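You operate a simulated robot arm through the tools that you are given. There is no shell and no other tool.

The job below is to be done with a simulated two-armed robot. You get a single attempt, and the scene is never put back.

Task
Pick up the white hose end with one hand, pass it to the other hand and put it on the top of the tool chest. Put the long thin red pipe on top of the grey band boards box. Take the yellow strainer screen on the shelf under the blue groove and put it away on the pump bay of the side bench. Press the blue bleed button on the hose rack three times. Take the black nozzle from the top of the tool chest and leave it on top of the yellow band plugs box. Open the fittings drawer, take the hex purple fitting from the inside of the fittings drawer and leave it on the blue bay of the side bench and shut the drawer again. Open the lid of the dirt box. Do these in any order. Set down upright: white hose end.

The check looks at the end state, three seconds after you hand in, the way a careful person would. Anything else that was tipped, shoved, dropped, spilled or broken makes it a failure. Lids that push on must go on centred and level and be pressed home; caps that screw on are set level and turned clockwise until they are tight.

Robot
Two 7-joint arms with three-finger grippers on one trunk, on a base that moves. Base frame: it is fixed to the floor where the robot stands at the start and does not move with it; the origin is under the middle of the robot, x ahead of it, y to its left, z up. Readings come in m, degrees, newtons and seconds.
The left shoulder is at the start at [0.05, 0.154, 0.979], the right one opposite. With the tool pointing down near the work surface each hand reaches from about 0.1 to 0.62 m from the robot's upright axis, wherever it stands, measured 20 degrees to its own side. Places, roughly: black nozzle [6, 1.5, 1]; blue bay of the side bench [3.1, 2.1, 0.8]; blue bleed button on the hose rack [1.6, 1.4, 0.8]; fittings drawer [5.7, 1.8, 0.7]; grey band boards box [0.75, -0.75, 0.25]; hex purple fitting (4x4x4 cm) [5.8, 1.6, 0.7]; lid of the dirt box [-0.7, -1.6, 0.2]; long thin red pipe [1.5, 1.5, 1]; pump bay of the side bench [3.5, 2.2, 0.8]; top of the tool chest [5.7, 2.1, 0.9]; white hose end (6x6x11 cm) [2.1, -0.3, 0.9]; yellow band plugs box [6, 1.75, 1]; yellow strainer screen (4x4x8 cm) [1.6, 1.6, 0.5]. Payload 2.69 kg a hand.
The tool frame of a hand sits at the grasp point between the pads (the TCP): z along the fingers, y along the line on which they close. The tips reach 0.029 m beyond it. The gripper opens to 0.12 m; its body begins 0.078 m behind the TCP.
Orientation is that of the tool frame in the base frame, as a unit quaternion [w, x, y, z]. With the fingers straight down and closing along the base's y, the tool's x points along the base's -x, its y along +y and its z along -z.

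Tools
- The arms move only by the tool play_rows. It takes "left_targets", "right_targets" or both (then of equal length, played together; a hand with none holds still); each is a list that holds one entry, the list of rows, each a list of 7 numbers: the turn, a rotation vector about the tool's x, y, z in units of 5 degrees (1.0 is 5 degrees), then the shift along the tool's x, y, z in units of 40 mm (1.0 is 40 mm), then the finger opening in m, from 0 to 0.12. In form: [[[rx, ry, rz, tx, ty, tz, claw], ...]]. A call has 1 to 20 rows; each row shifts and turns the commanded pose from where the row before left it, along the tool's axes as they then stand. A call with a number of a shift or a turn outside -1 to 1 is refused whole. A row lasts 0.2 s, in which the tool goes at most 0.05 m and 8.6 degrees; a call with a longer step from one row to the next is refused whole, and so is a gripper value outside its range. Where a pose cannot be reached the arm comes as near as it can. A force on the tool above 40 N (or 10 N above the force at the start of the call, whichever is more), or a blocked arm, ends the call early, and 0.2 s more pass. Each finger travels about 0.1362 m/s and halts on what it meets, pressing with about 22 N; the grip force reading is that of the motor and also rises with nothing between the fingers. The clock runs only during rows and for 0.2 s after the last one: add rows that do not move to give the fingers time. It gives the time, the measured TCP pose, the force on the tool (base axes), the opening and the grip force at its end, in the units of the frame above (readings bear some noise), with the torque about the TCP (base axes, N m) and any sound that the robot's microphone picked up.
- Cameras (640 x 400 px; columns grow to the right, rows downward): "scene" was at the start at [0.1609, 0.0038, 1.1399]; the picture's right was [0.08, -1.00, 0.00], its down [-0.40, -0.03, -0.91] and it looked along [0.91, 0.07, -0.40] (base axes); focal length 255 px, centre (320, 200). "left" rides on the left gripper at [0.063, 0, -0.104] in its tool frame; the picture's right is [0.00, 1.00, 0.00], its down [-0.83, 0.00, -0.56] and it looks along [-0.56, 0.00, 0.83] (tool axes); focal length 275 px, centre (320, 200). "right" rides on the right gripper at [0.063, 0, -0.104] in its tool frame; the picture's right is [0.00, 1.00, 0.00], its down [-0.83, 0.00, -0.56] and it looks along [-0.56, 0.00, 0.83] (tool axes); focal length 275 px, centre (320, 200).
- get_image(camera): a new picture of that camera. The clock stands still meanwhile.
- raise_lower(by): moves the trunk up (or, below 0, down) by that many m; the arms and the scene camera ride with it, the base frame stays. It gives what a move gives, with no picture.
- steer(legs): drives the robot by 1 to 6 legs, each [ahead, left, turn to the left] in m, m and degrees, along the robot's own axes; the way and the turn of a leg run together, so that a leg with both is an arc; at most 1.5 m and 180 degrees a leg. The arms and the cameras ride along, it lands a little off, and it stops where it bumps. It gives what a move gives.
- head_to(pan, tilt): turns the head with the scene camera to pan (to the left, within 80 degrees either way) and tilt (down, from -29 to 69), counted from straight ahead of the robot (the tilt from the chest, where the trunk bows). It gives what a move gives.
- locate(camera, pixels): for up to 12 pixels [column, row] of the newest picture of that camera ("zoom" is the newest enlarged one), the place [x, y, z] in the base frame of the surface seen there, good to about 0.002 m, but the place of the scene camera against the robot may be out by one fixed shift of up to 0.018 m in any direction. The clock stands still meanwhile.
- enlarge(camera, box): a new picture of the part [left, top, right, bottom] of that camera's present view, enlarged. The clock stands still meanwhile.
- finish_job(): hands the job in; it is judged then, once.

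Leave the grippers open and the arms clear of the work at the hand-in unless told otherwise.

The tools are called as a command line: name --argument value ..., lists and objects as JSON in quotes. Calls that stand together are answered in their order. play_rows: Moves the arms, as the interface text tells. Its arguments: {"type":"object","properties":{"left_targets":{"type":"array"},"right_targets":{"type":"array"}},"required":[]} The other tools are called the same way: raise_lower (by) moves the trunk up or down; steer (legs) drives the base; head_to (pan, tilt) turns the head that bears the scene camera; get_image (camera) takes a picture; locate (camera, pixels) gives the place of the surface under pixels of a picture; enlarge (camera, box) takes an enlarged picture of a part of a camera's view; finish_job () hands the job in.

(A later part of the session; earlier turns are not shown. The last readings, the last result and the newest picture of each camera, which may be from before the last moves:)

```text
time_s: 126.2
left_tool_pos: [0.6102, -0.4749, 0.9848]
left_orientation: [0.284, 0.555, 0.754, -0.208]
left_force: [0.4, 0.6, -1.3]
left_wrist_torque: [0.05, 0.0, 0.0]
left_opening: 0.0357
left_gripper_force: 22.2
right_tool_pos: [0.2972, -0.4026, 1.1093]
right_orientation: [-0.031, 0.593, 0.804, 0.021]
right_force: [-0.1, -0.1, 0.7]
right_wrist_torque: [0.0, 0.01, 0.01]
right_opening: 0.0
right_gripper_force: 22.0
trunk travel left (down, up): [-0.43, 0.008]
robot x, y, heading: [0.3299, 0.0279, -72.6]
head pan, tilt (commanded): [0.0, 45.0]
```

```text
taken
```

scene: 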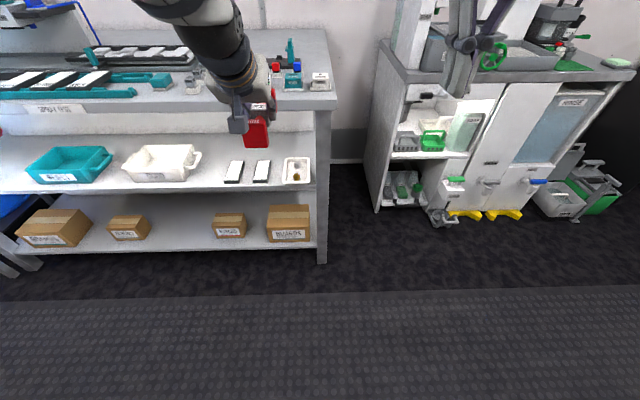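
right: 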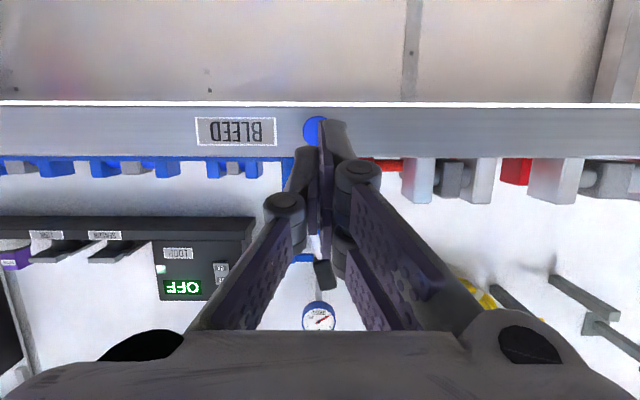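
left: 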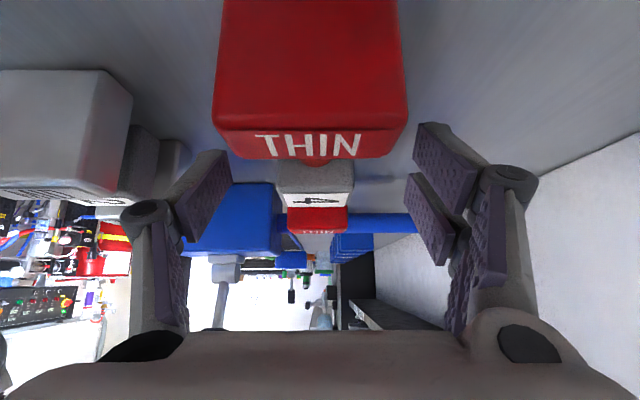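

The boards box is at (290,222). I'll enlarge and locate its top and the shelf edges.

enlarge --camera "scene" --box '[200, 150, 340, 270]'

locate --camera "zoom" --pixels '[[315, 300], [498, 300], [340, 225], [492, 225], [410, 260], [410, 340], [350, 350], [350, 120], [350, 148], [500, 370], [400, 385], [530, 200]]'

```text
3.33 times, centred on (270, 210) of scene
```

zoom: 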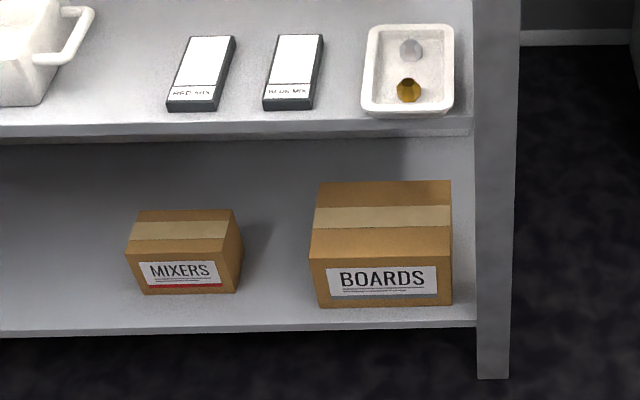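

```text
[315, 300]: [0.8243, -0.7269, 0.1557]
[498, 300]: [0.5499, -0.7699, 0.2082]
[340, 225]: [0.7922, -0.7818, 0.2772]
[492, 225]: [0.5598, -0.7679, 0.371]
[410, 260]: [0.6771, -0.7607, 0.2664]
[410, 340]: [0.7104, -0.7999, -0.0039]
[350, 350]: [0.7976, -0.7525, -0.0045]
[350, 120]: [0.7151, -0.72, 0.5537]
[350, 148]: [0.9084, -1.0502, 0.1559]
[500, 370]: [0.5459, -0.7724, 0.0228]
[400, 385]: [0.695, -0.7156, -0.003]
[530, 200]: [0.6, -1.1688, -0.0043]
```

I'll locate the four corners of the box top and the shelf's underside edge.

locate --camera "zoom" --pixels '[[314, 254], [449, 252], [322, 186], [448, 184], [385, 220], [385, 250], [385, 190], [300, 140], [300, 127], [460, 124], [460, 318], [250, 326]]'

```text
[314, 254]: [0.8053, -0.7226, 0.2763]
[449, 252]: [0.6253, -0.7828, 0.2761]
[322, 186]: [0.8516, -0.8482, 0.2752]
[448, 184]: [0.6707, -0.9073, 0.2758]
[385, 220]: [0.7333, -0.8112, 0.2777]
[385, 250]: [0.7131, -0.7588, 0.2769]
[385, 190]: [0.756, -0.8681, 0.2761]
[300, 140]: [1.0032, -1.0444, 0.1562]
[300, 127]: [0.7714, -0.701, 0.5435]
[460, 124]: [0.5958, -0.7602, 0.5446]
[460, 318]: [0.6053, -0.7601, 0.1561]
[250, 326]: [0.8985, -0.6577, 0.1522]
```

Box top: centre about [0.738,-0.815], 0.19 × 0.134 m, z about 0.277-0.281. The shelf above has its underside at about z 0.53, so there is room for the tilted hand. I'll lower the trunk by 0.43 m.

raise_lower --by -0.43

get_image --camera "scene"

get_image --camera "left"

```text
refused: -0.43 is not a number from -0.4 to 0.4
```

```text
taken
```

scene: 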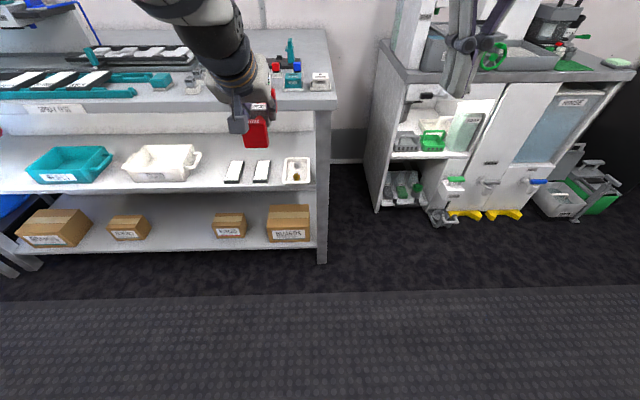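

```text
taken
```

left: 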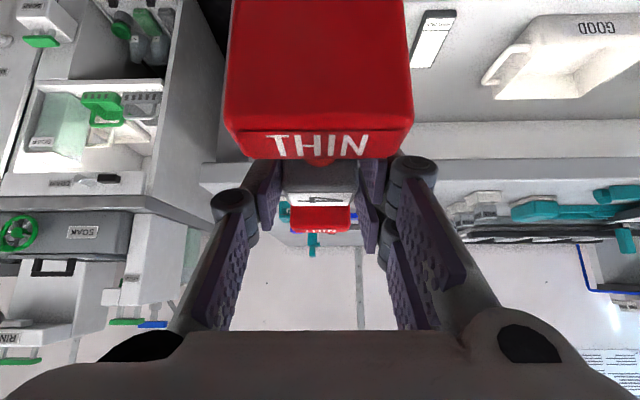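

The trunk move is limited to 0.4 m a call, so I'll lower by 0.38.

raise_lower --by -0.38

get_image --camera "scene"

```text
time_s: 129.9
left_tool_pos: [0.6017, -0.4497, 0.3181]
left_orientation: [0.068, 0.59, 0.803, -0.048]
left_force: [0.0, -0.5, -2.6]
left_wrist_torque: [0.03, 0.0, 0.02]
left_opening: 0.0358
left_gripper_force: 21.7
right_tool_pos: [0.305, -0.4287, 0.6969]
right_orientation: [-0.065, 0.592, 0.802, 0.047]
right_force: [-1.4, 0.3, -0.1]
right_wrist_torque: [0.03, -0.03, 0.0]
right_opening: 0.0
right_gripper_force: 21.8
trunk travel left (down, up): [-0.05, 0.388]
robot x, y, heading: [0.3298, 0.028, -72.7]
head pan, tilt (commanded): [0.0, 45.0]
```

```text
taken
```

scene: 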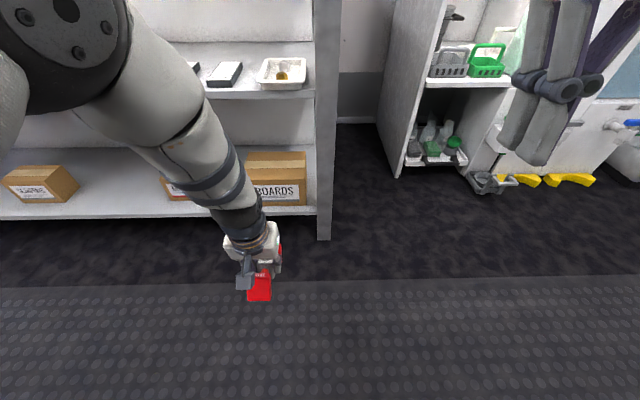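

The arm bent while the trunk went down: the hand is now only about 10° from vertical, pipe still held. I'll tilt it back by 31° and raise it about 6 cm.

play_rows --left_targets '[[[0, -0.9, 0, -0.04, 0, -0.2, 0.01], [0, -0.9, 0, -0.05, 0, -0.195, 0.01], [0, -0.9, 0, -0.07, 0, -0.19, 0.01], [0, -0.9, 0, -0.085, 0, -0.184, 0.01], [0, -0.9, 0, -0.1, 0, -0.175, 0.01], [0, -0.9, 0, -0.115, 0, -0.17, 0.01], [0, -0.9, 0, -0.13, 0, -0.16, 0.01], [0, 0, 0, 0, 0, 0, 0.01]]]'

get_image --camera "scene"

get_image --camera "left"

```text
time_s: 131.7
left_tool_pos: [0.6003, -0.4537, 0.373]
left_orientation: [0.284, 0.555, 0.754, -0.208]
left_force: [0.3, -0.4, -2.3]
left_wrist_torque: [0.02, 0.04, 0.02]
left_opening: 0.0356
left_gripper_force: 21.9
left hand out of reach, approached as far as the arm can: row 3
right_tool_pos: [0.3044, -0.4292, 0.6977]
right_orientation: [-0.065, 0.592, 0.802, 0.046]
right_force: [-0.5, 0.3, 0.2]
right_wrist_torque: [0.0, -0.03, 0.02]
right_opening: 0.0001
right_gripper_force: 21.6
trunk travel left (down, up): [-0.05, 0.388]
robot x, y, heading: [0.3336, 0.0288, -72.7]
head pan, tilt (commanded): [0.0, 45.0]
```

```text
taken
```

scene: 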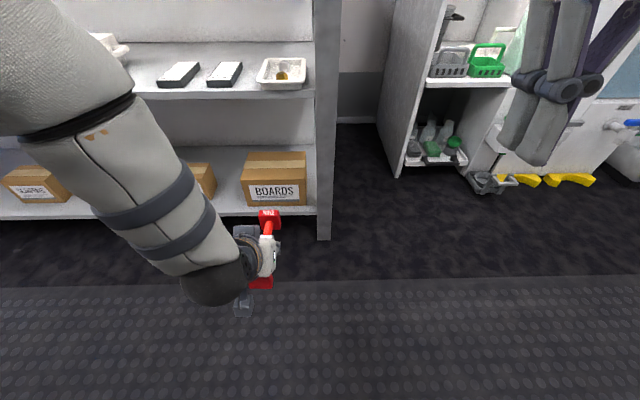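

```text
taken
```

left: 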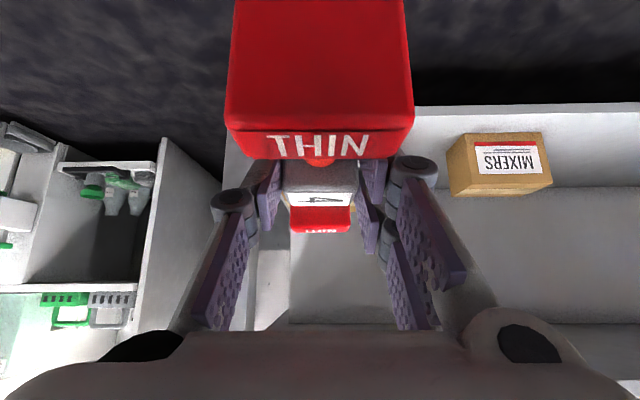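

The pipe is level again, bottom at about z 0.33. Clearance under the shelf is small, so I need accurate heights. I'll locate the MIXERS box in both cameras to calibrate, and the boards box and the shelf edge in the scene.

enlarge --camera "scene" --box '[140, 60, 330, 250]'

enlarge --camera "left" --box '[410, 80, 640, 230]'

locate --camera "left" --pixels '[[475, 143], [540, 137], [470, 191], [550, 183], [420, 130], [600, 125], [505, 165], [600, 187], [600, 200]]'

locate --camera "scene" --pixels '[[246, 181], [305, 181], [250, 154], [303, 153], [275, 178], [275, 160], [240, 94], [240, 99], [240, 89], [212, 180], [205, 165]]'

```text
2.11 times, centred on (235, 155) of scene
```

zoom: 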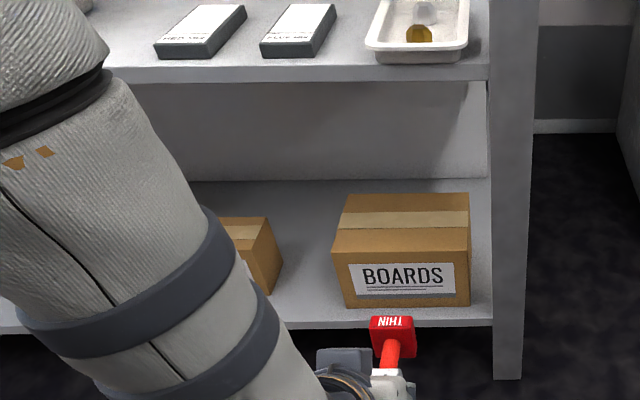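

```text
2.67 times, centred on (525, 155) of left
```

zoom: 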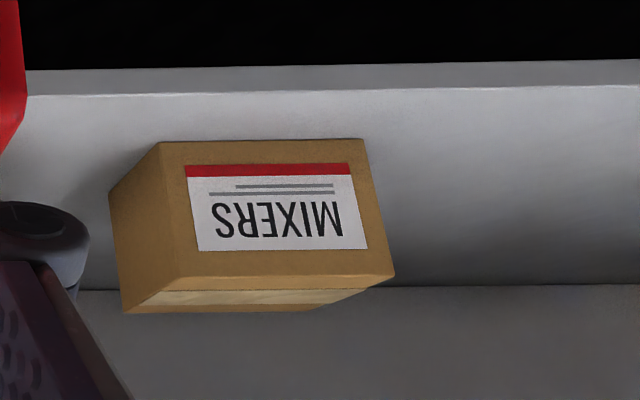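

```text
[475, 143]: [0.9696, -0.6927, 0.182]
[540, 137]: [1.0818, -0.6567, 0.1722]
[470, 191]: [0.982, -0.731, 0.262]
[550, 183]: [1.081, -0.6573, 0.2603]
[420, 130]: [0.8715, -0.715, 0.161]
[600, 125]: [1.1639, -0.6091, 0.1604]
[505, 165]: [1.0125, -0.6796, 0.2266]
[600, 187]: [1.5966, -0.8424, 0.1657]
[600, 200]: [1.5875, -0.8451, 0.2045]
```

```text
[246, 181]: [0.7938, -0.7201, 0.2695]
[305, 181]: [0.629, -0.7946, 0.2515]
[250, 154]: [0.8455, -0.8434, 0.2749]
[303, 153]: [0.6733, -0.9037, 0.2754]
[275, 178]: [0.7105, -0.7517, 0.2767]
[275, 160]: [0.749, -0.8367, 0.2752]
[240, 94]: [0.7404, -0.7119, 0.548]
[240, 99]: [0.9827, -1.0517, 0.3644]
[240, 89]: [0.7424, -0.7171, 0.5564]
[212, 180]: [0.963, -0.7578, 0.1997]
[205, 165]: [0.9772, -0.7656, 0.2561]
```

Scene z reads 5 mm low, so the box top is at about 0.281 and the shelf underside at about 0.545. I'll check the depth offset by locating the lower shelf's front edge in both cameras.

locate --camera "zoom" --pixels '[[300, 96], [600, 90], [300, 80], [390, 278], [170, 145], [125, 310], [180, 285], [360, 140]]'

enlarge --camera "scene" --box '[190, 140, 330, 240]'

locate --camera "zoom" --pixels '[[150, 306], [560, 301], [400, 302], [102, 110], [118, 185]]'

```text
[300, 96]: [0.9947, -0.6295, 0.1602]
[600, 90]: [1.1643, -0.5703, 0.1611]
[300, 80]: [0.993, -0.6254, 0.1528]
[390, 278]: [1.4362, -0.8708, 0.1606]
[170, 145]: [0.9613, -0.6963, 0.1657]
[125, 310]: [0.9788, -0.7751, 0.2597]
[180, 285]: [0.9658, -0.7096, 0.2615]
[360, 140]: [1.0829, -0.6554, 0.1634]
```

```text
4.00 times, centred on (260, 190) of scene
```

zoom: 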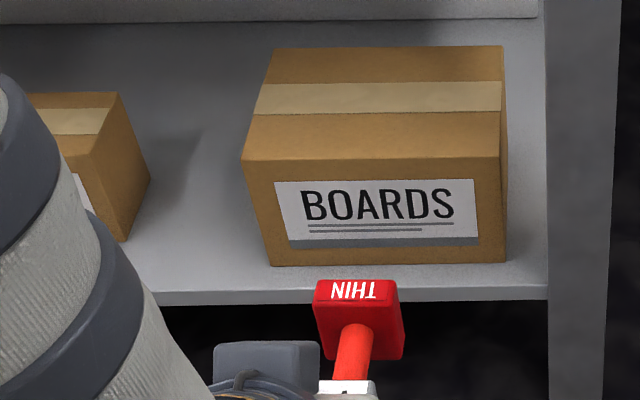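

```text
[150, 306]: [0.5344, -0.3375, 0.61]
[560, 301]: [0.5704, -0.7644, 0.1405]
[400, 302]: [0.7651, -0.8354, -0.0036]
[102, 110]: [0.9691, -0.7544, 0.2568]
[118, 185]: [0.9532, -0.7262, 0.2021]
```

The label's grey band is visible. Depth readings agree between cameras. I'll lower the hand 28 mm to approach height, square up by 1.3° and drive 0.2 m ahead.

play_rows --left_targets '[[[0, 0, 0, 0.46, 0, 0.527, 0.01]]]'

steer --legs '[[0, 0, 1.3], [0.2, 0.01, 0]]'

get_image --camera "scene"

get_image --camera "left"

```text
time_s: 132.1
left_tool_pos: [0.6, -0.4528, 0.3442]
left_orientation: [0.284, 0.555, 0.754, -0.206]
left_force: [0.1, -0.7, -2.6]
left_wrist_torque: [0.03, 0.0, 0.0]
left_opening: 0.0358
left_gripper_force: 21.9
right_tool_pos: [0.3057, -0.4292, 0.6968]
right_orientation: [-0.065, 0.592, 0.802, 0.047]
right_force: [-0.8, 0.7, -0.1]
right_wrist_torque: [-0.01, 0.02, 0.04]
right_opening: 0.0
right_gripper_force: 22.5
trunk travel left (down, up): [-0.05, 0.388]
robot x, y, heading: [0.3311, 0.0268, -72.6]
head pan, tilt (commanded): [0.0, 45.0]
```

```text
time_s: 134.0
left_tool_pos: [0.6832, -0.6332, 0.3437]
left_orientation: [0.287, 0.545, 0.761, -0.204]
left_force: [0.0, -0.3, -1.8]
left_wrist_torque: [0.03, -0.01, 0.02]
left_opening: 0.0358
left_gripper_force: 22.6
right_tool_pos: [0.3881, -0.6153, 0.696]
right_orientation: [-0.065, 0.583, 0.809, 0.047]
right_force: [-0.9, 0.4, -0.2]
right_wrist_torque: [-0.01, 0.02, 0.0]
right_opening: 0.0
right_gripper_force: 22.1
trunk travel left (down, up): [-0.05, 0.388]
robot x, y, heading: [0.4034, -0.1573, -71.2]
head pan, tilt (commanded): [0.0, 45.0]
```

```text
taken
```

scene: 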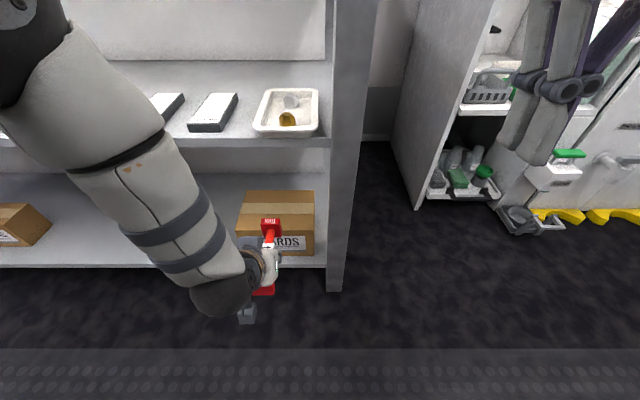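

```text
taken
```

left: 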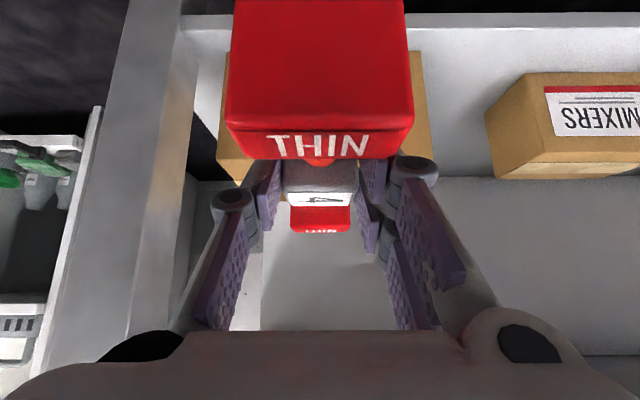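

Lateral alignment is good; the box appears centred behind the pipe. Before going on, I'll shift the right hand 10 cm to the right and back a little so that it clears the bench end.

play_rows --right_targets '[[[0, 0, 0, 0.3, -0.85, -0.3, 0], [0, 0, 0, 0.3, -0.85, -0.3, 0], [0, 0, 0, 0.3, -0.85, -0.3, 0]]]'

steer --legs '[[0.1, 0, 0]]'

get_image --camera "scene"

```text
time_s: 134.8
left_tool_pos: [0.6834, -0.6323, 0.3431]
left_orientation: [0.286, 0.546, 0.761, -0.204]
left_force: [0.5, -0.4, -2.2]
left_wrist_torque: [0.0, 0.01, -0.02]
left_opening: 0.0357
left_gripper_force: 21.8
right_tool_pos: [0.3136, -0.611, 0.6701]
right_orientation: [-0.066, 0.583, 0.808, 0.046]
right_force: [-0.1, -0.2, -0.7]
right_wrist_torque: [0.01, 0.02, 0.01]
right_opening: 0.0
right_gripper_force: 21.9
right hand out of reach, approached as far as the arm can: row 1, 2, 3
trunk travel left (down, up): [-0.05, 0.388]
robot x, y, heading: [0.4043, -0.156, -71.2]
head pan, tilt (commanded): [0.0, 45.0]
```

```text
time_s: 136.0
left_tool_pos: [0.7159, -0.7288, 0.3432]
left_orientation: [0.286, 0.547, 0.76, -0.204]
left_force: [1.0, -0.7, -1.5]
left_wrist_torque: [0.05, -0.02, 0.0]
left_opening: 0.0354
left_gripper_force: 21.5
right_tool_pos: [0.3457, -0.7052, 0.6692]
right_orientation: [-0.065, 0.582, 0.809, 0.047]
right_force: [-0.1, -0.9, 0.3]
right_wrist_torque: [-0.01, 0.0, -0.01]
right_opening: 0.0
right_gripper_force: 22.3
trunk travel left (down, up): [-0.05, 0.388]
robot x, y, heading: [0.4386, -0.2515, -71.6]
head pan, tilt (commanded): [0.0, 45.0]
```

```text
taken
```

scene: 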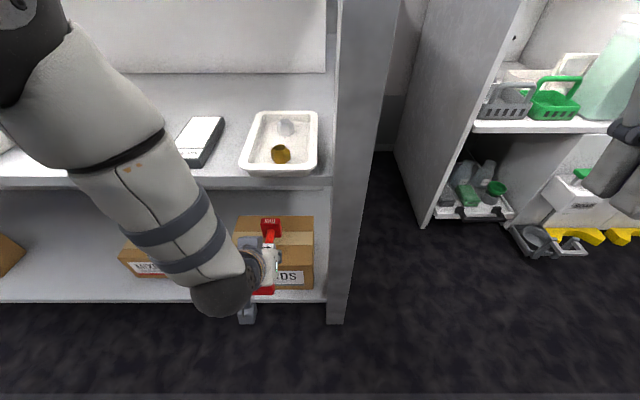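

Clear so far. Drive the last 0.066 m.

steer --legs '[[0.066, 0, 0]]'

get_image --camera "scene"

get_image --camera "left"

```text
time_s: 136.9
left_tool_pos: [0.736, -0.7897, 0.3432]
left_orientation: [0.286, 0.546, 0.76, -0.204]
left_force: [-0.6, 0.6, -2.6]
left_wrist_torque: [0.03, -0.03, 0.01]
left_opening: 0.0356
left_gripper_force: 21.8
right_tool_pos: [0.3658, -0.7668, 0.6709]
right_orientation: [-0.064, 0.583, 0.809, 0.047]
right_force: [0.5, -0.5, -0.5]
right_wrist_torque: [-0.03, -0.03, 0.0]
right_opening: 0.0002
right_gripper_force: 21.9
trunk travel left (down, up): [-0.05, 0.388]
robot x, y, heading: [0.4565, -0.3091, -71.3]
head pan, tilt (commanded): [0.0, 45.0]
```

```text
taken
```

scene: 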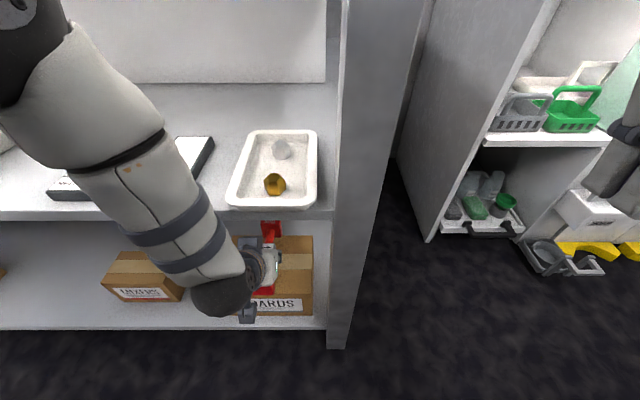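

```text
taken
```

left: 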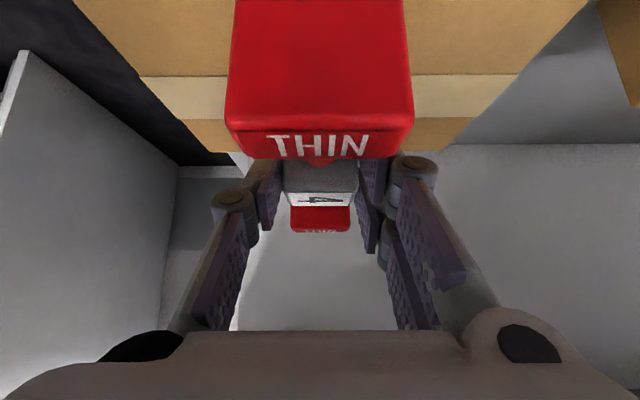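

TCP is over the box centre line (depth 0.983, lateral centred). I'll lower in 5 mm steps, 15 mm first.

play_rows --left_targets '[[[0, 0, 0, 0.082, 0, 0.094, 0.01], [0, 0, 0, 0.082, 0, 0.094, 0.01], [0, 0, 0, 0.082, 0, 0.094, 0.01]]]'

play_rows --left_targets '[[[0, 0, 0, 0.05, 0, 0.056, 0.01]]]'

```text
time_s: 137.8
left_tool_pos: [0.7363, -0.791, 0.3284]
left_orientation: [0.286, 0.546, 0.76, -0.204]
left_force: [0.0, 0.0, -2.2]
left_wrist_torque: [0.03, 0.03, -0.03]
left_opening: 0.0354
left_gripper_force: 21.8
right_tool_pos: [0.3656, -0.7677, 0.6719]
right_orientation: [-0.065, 0.583, 0.808, 0.046]
right_force: [0.4, 0.2, 0.3]
right_wrist_torque: [-0.02, 0.0, 0.01]
right_opening: 0.0002
right_gripper_force: 22.1
trunk travel left (down, up): [-0.05, 0.388]
robot x, y, heading: [0.4582, -0.3158, -71.7]
head pan, tilt (commanded): [0.0, 45.0]
```

```text
time_s: 138.2
left_tool_pos: [0.736, -0.7902, 0.3262]
left_orientation: [0.285, 0.547, 0.76, -0.204]
left_force: [0.1, 0.1, -2.4]
left_wrist_torque: [0.03, 0.01, 0.01]
left_opening: 0.0359
left_gripper_force: 21.9
right_tool_pos: [0.3658, -0.7679, 0.6709]
right_orientation: [-0.064, 0.582, 0.809, 0.046]
right_force: [0.0, 0.3, -0.2]
right_wrist_torque: [-0.01, -0.01, 0.01]
right_opening: 0.0002
right_gripper_force: 21.4
trunk travel left (down, up): [-0.05, 0.388]
robot x, y, heading: [0.4593, -0.315, -71.3]
head pan, tilt (commanded): [0.0, 45.0]
```

No contact yet. I continue down 3 mm at a time.

play_rows --left_targets '[[[0, 0, 0, 0.05, 0, 0.056, 0.01]]]'

play_rows --left_targets '[[[0, 0, 0, 0.05, 0, 0.056, 0.01]]]'

enlarge --camera "scene" --box '[200, 200, 340, 340]'

```text
time_s: 138.6
left_tool_pos: [0.7377, -0.7913, 0.3258]
left_orientation: [0.287, 0.546, 0.76, -0.204]
left_force: [-1.3, 3.9, 12.7]
left_wrist_torque: [0.36, 0.18, 0.03]
left_opening: 0.0358
left_gripper_force: 21.8
right_tool_pos: [0.366, -0.7672, 0.6729]
right_orientation: [-0.065, 0.582, 0.809, 0.046]
right_force: [-0.3, -0.6, -0.4]
right_wrist_torque: [0.0, -0.01, -0.02]
right_opening: 0.0
right_gripper_force: 22.5
trunk travel left (down, up): [-0.05, 0.388]
robot x, y, heading: [0.4569, -0.3174, -71.6]
head pan, tilt (commanded): [0.0, 45.0]
```

```text
time_s: 138.9
left_tool_pos: [0.7367, -0.7918, 0.3228]
left_orientation: [0.288, 0.546, 0.759, -0.206]
left_force: [-0.6, 2.4, 18.6]
left_wrist_torque: [-0.32, -0.09, 0.04]
left_opening: 0.036
left_gripper_force: 22.2
right_tool_pos: [0.3655, -0.7663, 0.6721]
right_orientation: [-0.063, 0.582, 0.809, 0.046]
right_force: [0.0, -0.7, 0.5]
right_wrist_torque: [-0.02, 0.03, -0.02]
right_opening: 0.0
right_gripper_force: 22.0
trunk travel left (down, up): [-0.05, 0.388]
robot x, y, heading: [0.4592, -0.3141, -71.4]
head pan, tilt (commanded): [0.0, 45.0]
```

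```text
2.86 times, centred on (270, 270) of scene
```

zoom: 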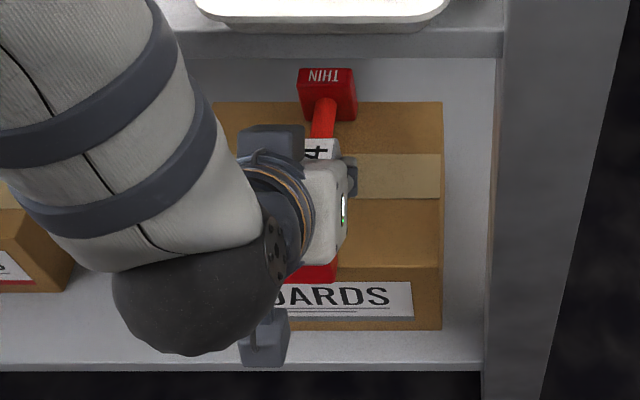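

Contact at 18.6 N upward: the pipe rests on the box. I'll relieve 2 mm and open the fingers slowly.

play_rows --left_targets '[[[0, 0, 0, -0.04, 0, -0.045, 0.01], [0, 0, 0, 0, 0, 0, 0.035], [0, 0, 0, 0, 0, 0, 0.042], [0, 0, 0, 0, 0, 0, 0.05], [0, 0, 0, 0, 0, 0, 0.06], [0, 0, 0, 0, 0, 0, 0.07], [0, 0, 0, 0, 0, 0, 0.07]]]'

get_image --camera "left"

enlarge --camera "scene" --box '[200, 200, 340, 340]'

```text
time_s: 140.6
left_tool_pos: [0.7357, -0.7898, 0.3229]
left_orientation: [0.286, 0.547, 0.76, -0.204]
left_force: [0.4, 0.8, -0.1]
left_wrist_torque: [0.0, 0.0, 0.02]
left_opening: 0.07
left_gripper_force: 0.0
right_tool_pos: [0.3658, -0.767, 0.6713]
right_orientation: [-0.065, 0.582, 0.809, 0.047]
right_force: [0.4, 0.0, -0.5]
right_wrist_torque: [0.04, 0.0, -0.01]
right_opening: 0.0003
right_gripper_force: 22.2
trunk travel left (down, up): [-0.05, 0.388]
robot x, y, heading: [0.4637, -0.3149, -71.4]
head pan, tilt (commanded): [0.0, 45.0]
```

```text
taken
```

left: 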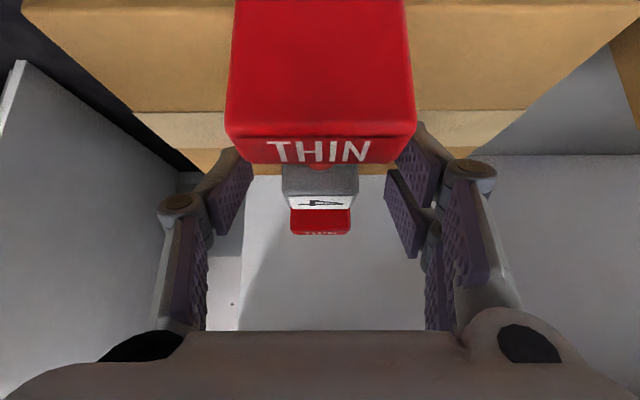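

```text
2.86 times, centred on (270, 270) of scene
```

zoom: 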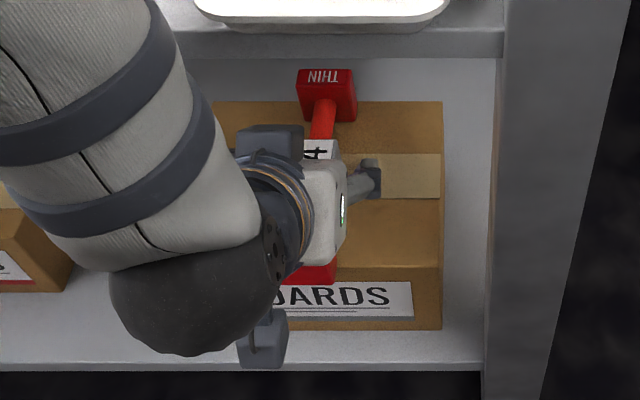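

Released; the pipe lies on the box. I'll raise 8 mm, open a little more and drive straight back.

play_rows --left_targets '[[[0, 0, 0, -0.131, 0, -0.15, 0.085], [0, 0, 0, 0, 0, 0, 0.085]]]'

steer --legs '[[-0.35, 0, 0]]'

get_image --camera "scene"

enlarge --camera "scene" --box '[200, 120, 340, 260]'

```text
time_s: 141.2
left_tool_pos: [0.7354, -0.7902, 0.3308]
left_orientation: [0.287, 0.546, 0.76, -0.203]
left_force: [-0.3, 0.4, -0.3]
left_wrist_torque: [0.03, 0.02, -0.04]
left_opening: 0.0853
left_gripper_force: 0.0
right_tool_pos: [0.3657, -0.7668, 0.672]
right_orientation: [-0.064, 0.583, 0.809, 0.046]
right_force: [-0.7, -0.5, -0.4]
right_wrist_torque: [0.03, 0.02, 0.01]
right_opening: 0.0
right_gripper_force: 22.1
trunk travel left (down, up): [-0.05, 0.388]
robot x, y, heading: [0.4574, -0.3168, -71.4]
head pan, tilt (commanded): [0.0, 45.0]
```

```text
time_s: 143.4
left_tool_pos: [0.6246, -0.4563, 0.3299]
left_orientation: [0.286, 0.547, 0.76, -0.204]
left_force: [0.1, -0.6, 0.8]
left_wrist_torque: [-0.01, 0.0, 0.01]
left_opening: 0.085
left_gripper_force: 0.1
right_tool_pos: [0.2518, -0.4338, 0.6714]
right_orientation: [-0.064, 0.583, 0.808, 0.046]
right_force: [-0.2, 0.0, -0.8]
right_wrist_torque: [-0.01, 0.0, 0.01]
right_opening: 0.0
right_gripper_force: 22.4
trunk travel left (down, up): [-0.05, 0.388]
robot x, y, heading: [0.3489, 0.0152, -71.7]
head pan, tilt (commanded): [0.0, 45.0]
```

```text
taken
```

scene: 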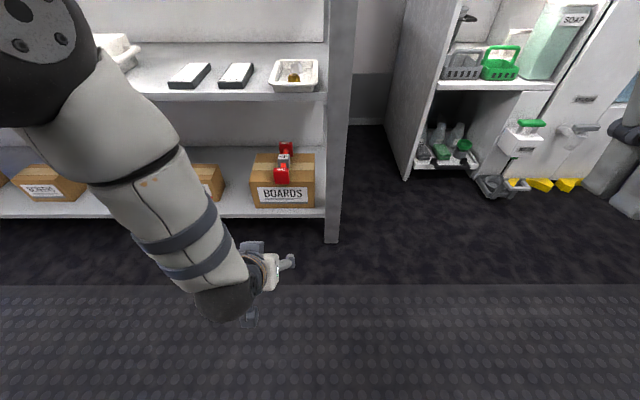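

```text
2.86 times, centred on (270, 190) of scene
```

zoom: 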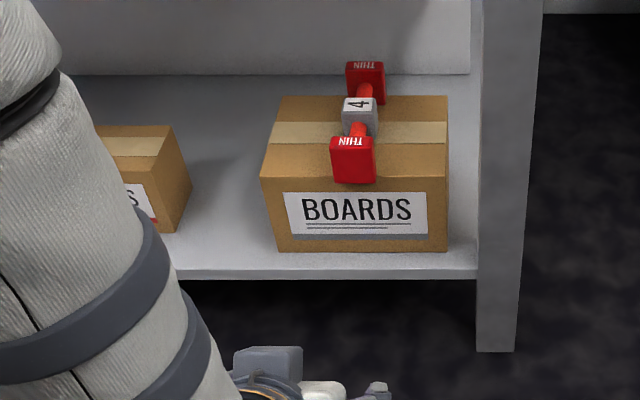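

The pipe sits flat on the grey-band BOARDS box. Next is the strainer. I'll raise the trunk by 0.30 m.

raise_lower --by 0.3

```text
time_s: 146.4
left_tool_pos: [0.6243, -0.4565, 0.6303]
left_orientation: [0.285, 0.547, 0.761, -0.203]
left_force: [0.0, 0.1, 0.0]
left_wrist_torque: [0.05, 0.0, -0.04]
left_opening: 0.0851
left_gripper_force: 0.1
right_tool_pos: [0.2524, -0.4334, 0.9721]
right_orientation: [-0.064, 0.583, 0.809, 0.047]
right_force: [0.5, 0.7, -0.7]
right_wrist_torque: [0.03, 0.01, 0.01]
right_opening: 0.0
right_gripper_force: 22.1
trunk travel left (down, up): [-0.35, 0.088]
robot x, y, heading: [0.3468, 0.0155, -71.7]
head pan, tilt (commanded): [0.0, 45.0]
```

A clean rise. Now I re-pose both arms: left hand up and vertical (z about 1.06), right hand opened, pitched 53° forward at z about 0.62 for the shelf.

play_rows --left_targets '[[[0, 1, 0, -0.44, 0, -0.81, 0.1], [0, 1, 0, -0.37, 0, -0.85, 0.1], [0, 1, 0, -0.29, 0, -0.87, 0.1], [0, 1, 0, -0.215, 0, -0.9, 0.1], [0, 1, 0, -0.136, 0, -0.91, 0.1], [0, 1, 0, -0.056, 0, -0.92, 0.1], [0, 1, 0, 0.025, 0, -0.92, 0.1], [0, 1, 0, 0.105, 0, -0.915, 0.1], [0, 0.2, 0, 0.185, 0, -0.9, 0.1], [0, 0, 0, 0.2, 0, -0.9, 0.1], [0, 0, 0, 0.2, 0, -0.9, 0.1], [0, 0, 0, 0.2, 0, -0.9, 0.1], [0, 0, 0, 0, 0, 0, 0.1]]]' --right_targets '[[[0, -0.955, 0, -0.397, 0.21, 0.623, 0.02], [0, -0.955, 0, -0.344, 0.21, 0.654, 0.04], [0, -0.955, 0, -0.29, 0.21, 0.68, 0.06], [0, -0.955, 0, -0.231, 0.21, 0.702, 0.08], [0, -0.955, 0, -0.172, 0.21, 0.719, 0.09], [0, -0.955, 0, -0.111, 0.21, 0.73, 0.09], [0, -0.955, 0, -0.05, 0.21, 0.737, 0.09], [0, -0.955, 0, 0.011, 0.21, 0.739, 0.09], [0, -0.955, 0, 0.073, 0.21, 0.735, 0.09], [0, -0.955, 0, 0.133, 0.21, 0.727, 0.09], [0, -0.955, 0, 0.194, 0.21, 0.713, 0.09], [0, -0.955, 0, 0.252, 0.21, 0.695, 0.09], [0, -0.955, 0, 0.31, 0.21, 0.671, 0.09]]]'

```text
time_s: 149.2
left_tool_pos: [0.5856, -0.3599, 1.043]
left_orientation: [0.001, 0.583, 0.812, 0.001]
left_force: [0.5, 1.0, -0.3]
left_wrist_torque: [-0.04, 0.0, -0.04]
left_opening: 0.1
left_gripper_force: 0.1
left hand out of reach, approached as far as the arm can: row 5
right_tool_pos: [0.4072, -0.5421, 0.6187]
right_orientation: [0.361, 0.523, 0.726, -0.262]
right_force: [-0.2, -0.4, 0.2]
right_wrist_torque: [-0.01, 0.0, -0.02]
right_opening: 0.0898
right_gripper_force: 0.0
trunk travel left (down, up): [-0.35, 0.088]
robot x, y, heading: [0.3448, 0.0187, -71.3]
head pan, tilt (commanded): [0.0, 45.0]
```

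Both arms are posed. I'll drive along the aisle, turn round to face the rack at the strainer, and stop about 0.25 m short of the final position.

steer --legs '[[0, 0.78, 0], [0, 0.777, 0], [0, 0, 180], [0.22, 0, 0]]'

get_image --camera "right"

get_image --camera "scene"

```text
time_s: 170.3
left_tool_pos: [1.5044, 1.1079, 1.0425]
left_orientation: [0.0, 0.819, -0.574, -0.001]
left_force: [0.2, 0.3, -0.4]
left_wrist_torque: [-0.02, 0.02, -0.01]
left_opening: 0.0999
left_gripper_force: 0.1
right_tool_pos: [1.6807, 1.2958, 0.619]
right_orientation: [-0.256, 0.732, -0.516, -0.364]
right_force: [0.4, 0.4, 0.1]
right_wrist_torque: [-0.02, 0.02, 0.01]
right_opening: 0.0898
right_gripper_force: 0.0
trunk travel left (down, up): [-0.35, 0.088]
robot x, y, heading: [1.7526, 0.7334, 109.8]
head pan, tilt (commanded): [0.0, 45.0]
```

```text
taken
```

right: 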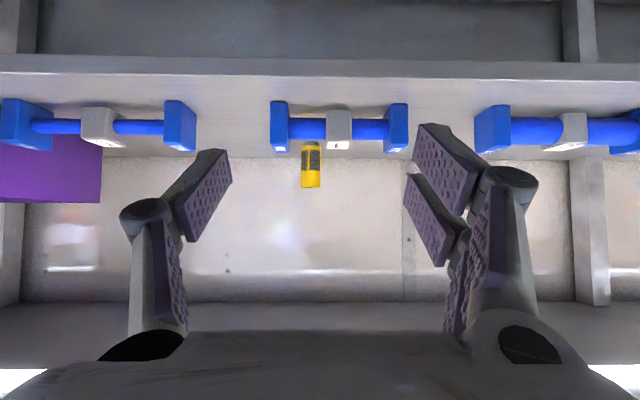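

```text
taken
```

scene: 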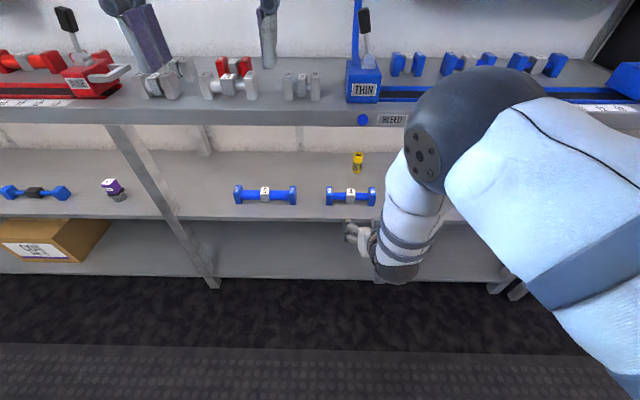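

The right camera sees the strainer at (311,165), nearly in line with the hand. I'll locate it and the blue pipe in front of it.

enlarge --camera "right" --box '[250, 90, 420, 200]'

locate --camera "zoom" --pixels '[[230, 210], [230, 240], [230, 300], [230, 340], [205, 280], [258, 280], [110, 60], [560, 70], [110, 200], [330, 180], [340, 100], [100, 300]]'

```text
3.64 times, centred on (335, 145) of right
```

zoom: 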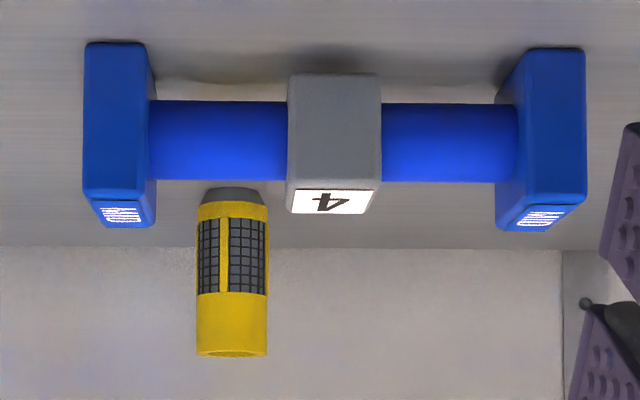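

```text
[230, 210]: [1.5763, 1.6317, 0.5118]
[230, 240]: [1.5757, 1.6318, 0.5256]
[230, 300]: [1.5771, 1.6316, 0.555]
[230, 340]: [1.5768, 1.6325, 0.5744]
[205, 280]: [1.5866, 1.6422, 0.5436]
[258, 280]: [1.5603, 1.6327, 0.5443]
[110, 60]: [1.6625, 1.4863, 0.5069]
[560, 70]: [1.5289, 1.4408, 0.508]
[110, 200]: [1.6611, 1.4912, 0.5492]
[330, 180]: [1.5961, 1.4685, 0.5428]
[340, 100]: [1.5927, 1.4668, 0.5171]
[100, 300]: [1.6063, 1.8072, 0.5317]
```

Strainer centre is about [1.5715,1.6485], top at z 0.58. I'll shift the right hand 16 mm right, lower it 19 mm, and extend it 8 cm ahead, then drive the rest.

play_rows --right_targets '[[[0, 0, 0, 0.379, -0.4, 0.287, 0.09], [0, 0, 0, -0.604, 0, 0.797, 0.09], [0, 0, 0, -0.604, 0, 0.797, 0.09], [0, 0, 0, 0, 0, 0, 0.09]]]'

steer --legs '[[0.15, 0, 0]]'

get_image --camera "right"

get_image --camera "scene"

```text
time_s: 171.3
left_tool_pos: [1.5044, 1.1086, 1.0423]
left_orientation: [0.001, 0.818, -0.575, -0.001]
left_force: [1.0, -0.4, 0.7]
left_wrist_torque: [0.01, 0.02, 0.0]
left_opening: 0.1001
left_gripper_force: 0.2
right_tool_pos: [1.6699, 1.3768, 0.5995]
right_orientation: [-0.258, 0.731, -0.516, -0.364]
right_force: [0.9, -0.3, 0.7]
right_wrist_torque: [0.01, -0.06, -0.01]
right_opening: 0.0901
right_gripper_force: 0.1
trunk travel left (down, up): [-0.35, 0.088]
robot x, y, heading: [1.7535, 0.7362, 109.7]
head pan, tilt (commanded): [0.0, 45.0]
```

```text
time_s: 172.7
left_tool_pos: [1.454, 1.2477, 1.0431]
left_orientation: [0.001, 0.819, -0.574, -0.001]
left_force: [0.2, 0.0, 0.2]
left_wrist_torque: [-0.04, -0.02, 0.01]
left_opening: 0.1001
left_gripper_force: 0.1
right_tool_pos: [1.6196, 1.5182, 0.6001]
right_orientation: [-0.256, 0.732, -0.516, -0.364]
right_force: [0.9, 0.6, -0.3]
right_wrist_torque: [-0.01, 0.0, 0.01]
right_opening: 0.09
right_gripper_force: 0.0
trunk travel left (down, up): [-0.35, 0.088]
robot x, y, heading: [1.7044, 0.8779, 109.8]
head pan, tilt (commanded): [0.0, 45.0]
```

```text
taken
```

right: 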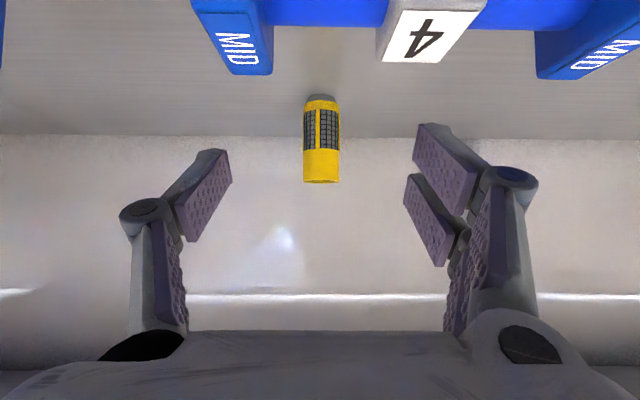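

```text
taken
```

scene: 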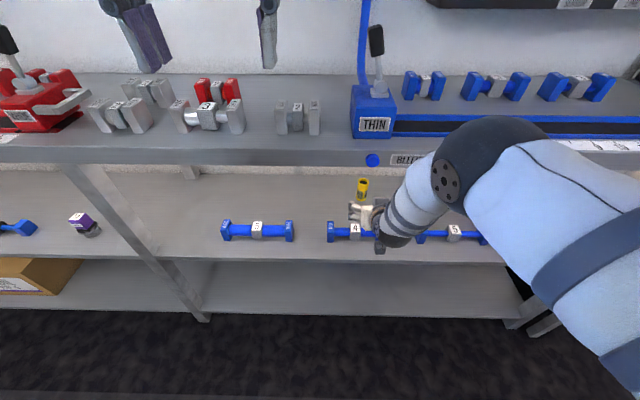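

The strainer is centred between the fingers (321,140), 139 mm ahead. I'm wary of the right elbow, the dark joint near (470,160), hitting the rack's front beam. I'll locate points on it.

locate --camera "scene" --pixels '[[445, 180], [475, 125], [500, 135], [440, 160], [455, 200], [430, 200], [400, 225], [545, 140], [412, 180], [385, 160]]'

```text
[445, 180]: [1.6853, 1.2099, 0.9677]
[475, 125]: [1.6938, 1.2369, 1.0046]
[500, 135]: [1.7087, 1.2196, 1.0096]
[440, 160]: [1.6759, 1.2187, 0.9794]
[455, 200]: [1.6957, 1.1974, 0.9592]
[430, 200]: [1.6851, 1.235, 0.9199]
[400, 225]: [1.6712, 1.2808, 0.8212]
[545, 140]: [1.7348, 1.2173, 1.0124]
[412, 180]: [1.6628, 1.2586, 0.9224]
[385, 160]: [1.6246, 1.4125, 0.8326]
```

The elbow is at z 0.97 and the forearm slopes down steeply, so it would hit the beam and the button. I'll back off 0.25 m and lower the trunk by 0.22 m so the forearm comes in flatter.

steer --legs '[[-0.25, 0, 0]]'

raise_lower --by -0.22

```text
time_s: 174.5
left_tool_pos: [1.5396, 1.0139, 1.0434]
left_orientation: [0.001, 0.818, -0.575, -0.002]
left_force: [-0.4, -0.5, 0.3]
left_wrist_torque: [0.04, 0.01, 0.0]
left_opening: 0.0999
left_gripper_force: 0.1
right_tool_pos: [1.7048, 1.2826, 0.6018]
right_orientation: [-0.257, 0.732, -0.516, -0.364]
right_force: [0.6, -0.6, -0.6]
right_wrist_torque: [0.01, 0.01, 0.0]
right_opening: 0.0899
right_gripper_force: 0.1
trunk travel left (down, up): [-0.35, 0.088]
robot x, y, heading: [1.7888, 0.6413, 109.9]
head pan, tilt (commanded): [0.0, 45.0]
```

```text
time_s: 176.8
left_tool_pos: [1.5396, 1.0141, 0.8231]
left_orientation: [0.0, 0.818, -0.575, -0.002]
left_force: [-0.2, 0.1, 0.1]
left_wrist_torque: [0.03, -0.05, -0.01]
left_opening: 0.1002
left_gripper_force: 0.1
right_tool_pos: [1.7036, 1.2841, 0.3802]
right_orientation: [-0.256, 0.732, -0.516, -0.364]
right_force: [-0.3, -0.1, -1.1]
right_wrist_torque: [0.02, 0.0, 0.02]
right_opening: 0.0897
right_gripper_force: 0.0
trunk travel left (down, up): [-0.13, 0.308]
robot x, y, heading: [1.7874, 0.6416, 109.8]
head pan, tilt (commanded): [0.0, 45.0]
```

Trunk lowered cleanly. I'll raise the right hand back to z 0.60, and pull the left hand back and to the left, clear of the rack.

play_rows --left_targets '[[[0, 0, 0, 0.667, 0.625, 0, 0.1], [0, 0, 0, 0.667, 0.625, 0, 0.1], [0, 0, 0, 0.667, 0.625, 0, 0.1], [0, 0, 0, 0.667, 0.625, 0, 0.1], [0, 0, 0, 0.667, 0.625, 0, 0.1], [0, 0, 0, 0.667, 0.625, 0, 0.1], [0, 0, 0, 0, 0, 0, 0.1]]]' --right_targets '[[[0, 0, 0, -0.73, 0, -0.554, 0.09], [0, 0, 0, -0.73, 0, -0.554, 0.09], [0, 0, 0, -0.73, 0, -0.554, 0.09], [0, 0, 0, -0.73, 0, -0.554, 0.09], [0, 0, 0, -0.73, 0, -0.554, 0.09], [0, 0, 0, -0.73, 0, -0.554, 0.09], [0, 0, 0, 0, 0, 0, 0.09]]]'

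get_image --camera "scene"

```text
time_s: 178.4
left_tool_pos: [1.4753, 0.8211, 0.7806]
left_orientation: [0.001, 0.818, -0.575, 0.0]
left_force: [0.0, -0.3, -0.5]
left_wrist_torque: [0.03, 0.0, -0.02]
left_opening: 0.0998
left_gripper_force: 0.0
left hand out of reach, approached as far as the arm can: row 3, 4, 5, 6
right_tool_pos: [1.7046, 1.2821, 0.6022]
right_orientation: [-0.257, 0.732, -0.516, -0.363]
right_force: [-0.5, 0.6, 0.6]
right_wrist_torque: [0.0, 0.01, -0.03]
right_opening: 0.0901
right_gripper_force: 0.0
trunk travel left (down, up): [-0.13, 0.308]
robot x, y, heading: [1.7892, 0.6399, 109.6]
head pan, tilt (commanded): [0.0, 45.0]
```

```text
taken
```

scene: 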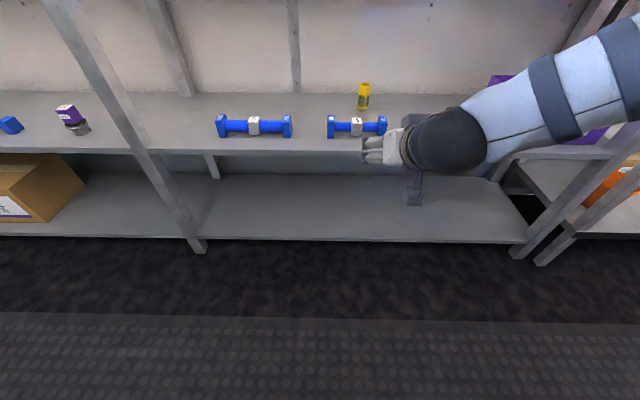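

The forearm now comes in from the right, flatter. I'll check its height.

locate --camera "scene" --pixels '[[440, 120], [480, 105], [520, 95], [560, 75], [610, 40], [450, 150], [400, 140], [412, 118], [412, 190]]'

get_image --camera "right"

```text
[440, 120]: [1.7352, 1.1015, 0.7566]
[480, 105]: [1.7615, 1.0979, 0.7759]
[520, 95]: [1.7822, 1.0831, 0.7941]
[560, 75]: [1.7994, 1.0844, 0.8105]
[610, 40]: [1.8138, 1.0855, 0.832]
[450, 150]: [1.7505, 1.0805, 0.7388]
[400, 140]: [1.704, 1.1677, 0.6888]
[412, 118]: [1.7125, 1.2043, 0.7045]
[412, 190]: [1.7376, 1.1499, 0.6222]
```

```text
taken
```

right: 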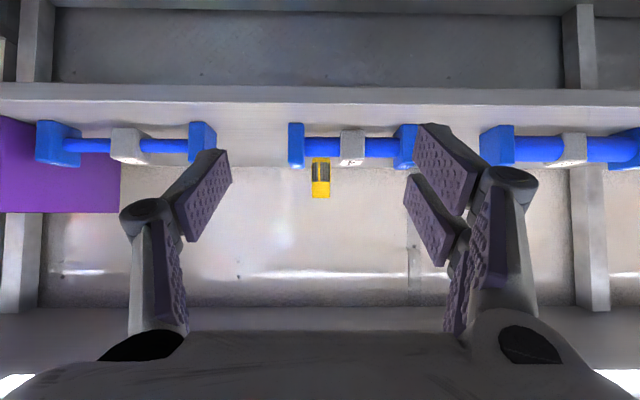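

The forearm still would rise into the beam near z 0.82. I'll lower the trunk 0.12 m more, then raise and extend the right hand so the arm is straighter and lower.

raise_lower --by -0.12

play_rows --right_targets '[[[0, 0, 0, -0.78, 0, 0.036, 0.09], [0, 0, 0, -0.78, 0, 0.036, 0.09], [0, 0, 0, -0.78, 0, 0.036, 0.09], [0, 0, 0, -0.78, 0, 0.036, 0.09], [0, 0, 0, -0.78, 0, 0.036, 0.09], [0, 0, 0, 0, 0, 0, 0.09]]]'

get_image --camera "scene"

```text
time_s: 179.9
left_tool_pos: [1.4644, 0.8554, 0.6437]
left_orientation: [0.028, 0.817, -0.574, 0.04]
left_force: [-0.1, -0.3, 0.4]
left_wrist_torque: [0.01, 0.0, 0.02]
left_opening: 0.0999
left_gripper_force: 0.0
right_tool_pos: [1.7039, 1.2819, 0.4812]
right_orientation: [-0.257, 0.732, -0.516, -0.364]
right_force: [-0.2, 0.3, -0.4]
right_wrist_torque: [0.0, -0.01, 0.0]
right_opening: 0.0897
right_gripper_force: 0.1
trunk travel left (down, up): [-0.01, 0.428]
robot x, y, heading: [1.7876, 0.6373, 109.9]
head pan, tilt (commanded): [0.0, 45.0]
```

```text
time_s: 181.3
left_tool_pos: [1.465, 0.8547, 0.6431]
left_orientation: [0.029, 0.817, -0.574, 0.041]
left_force: [0.5, 0.2, -0.6]
left_wrist_torque: [0.01, 0.0, 0.01]
left_opening: 0.0994
left_gripper_force: 0.2
right_tool_pos: [1.6712, 1.3751, 0.6012]
right_orientation: [-0.257, 0.732, -0.515, -0.364]
right_force: [0.1, 0.0, 0.7]
right_wrist_torque: [0.0, 0.0, -0.01]
right_opening: 0.0899
right_gripper_force: 0.1
trunk travel left (down, up): [-0.01, 0.428]
robot x, y, heading: [1.7837, 0.6394, 109.9]
head pan, tilt (commanded): [0.0, 45.0]
```

```text
taken
```

scene: 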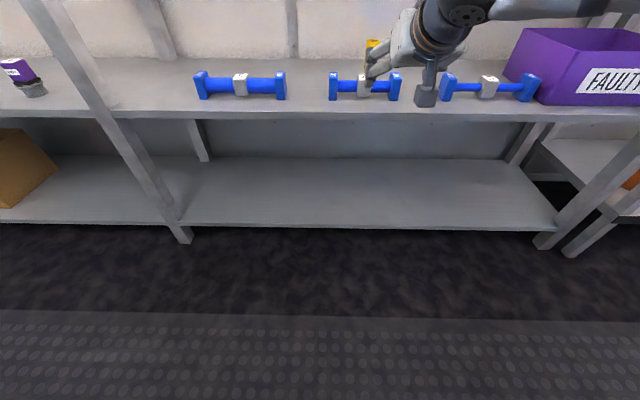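

I need to look higher; head tilt to 20°.

head_to --pan -10 --tilt 18

get_image --camera "scene"

```text
time_s: 182.2
left_tool_pos: [1.4644, 0.8546, 0.6427]
left_orientation: [0.029, 0.817, -0.574, 0.04]
left_force: [0.9, -0.3, -0.2]
left_wrist_torque: [-0.04, 0.01, 0.01]
left_opening: 0.0998
left_gripper_force: 0.1
right_tool_pos: [1.6701, 1.3753, 0.6002]
right_orientation: [-0.256, 0.732, -0.515, -0.364]
right_force: [0.3, 0.7, 0.6]
right_wrist_torque: [-0.02, 0.0, -0.02]
right_opening: 0.09
right_gripper_force: 0.0
trunk travel left (down, up): [-0.01, 0.428]
robot x, y, heading: [1.786, 0.6402, 109.8]
head pan, tilt (commanded): [-10.0, 18.0]
```

```text
taken
```

scene: 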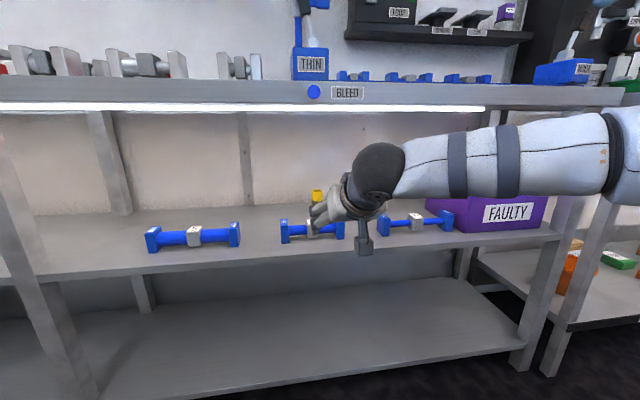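

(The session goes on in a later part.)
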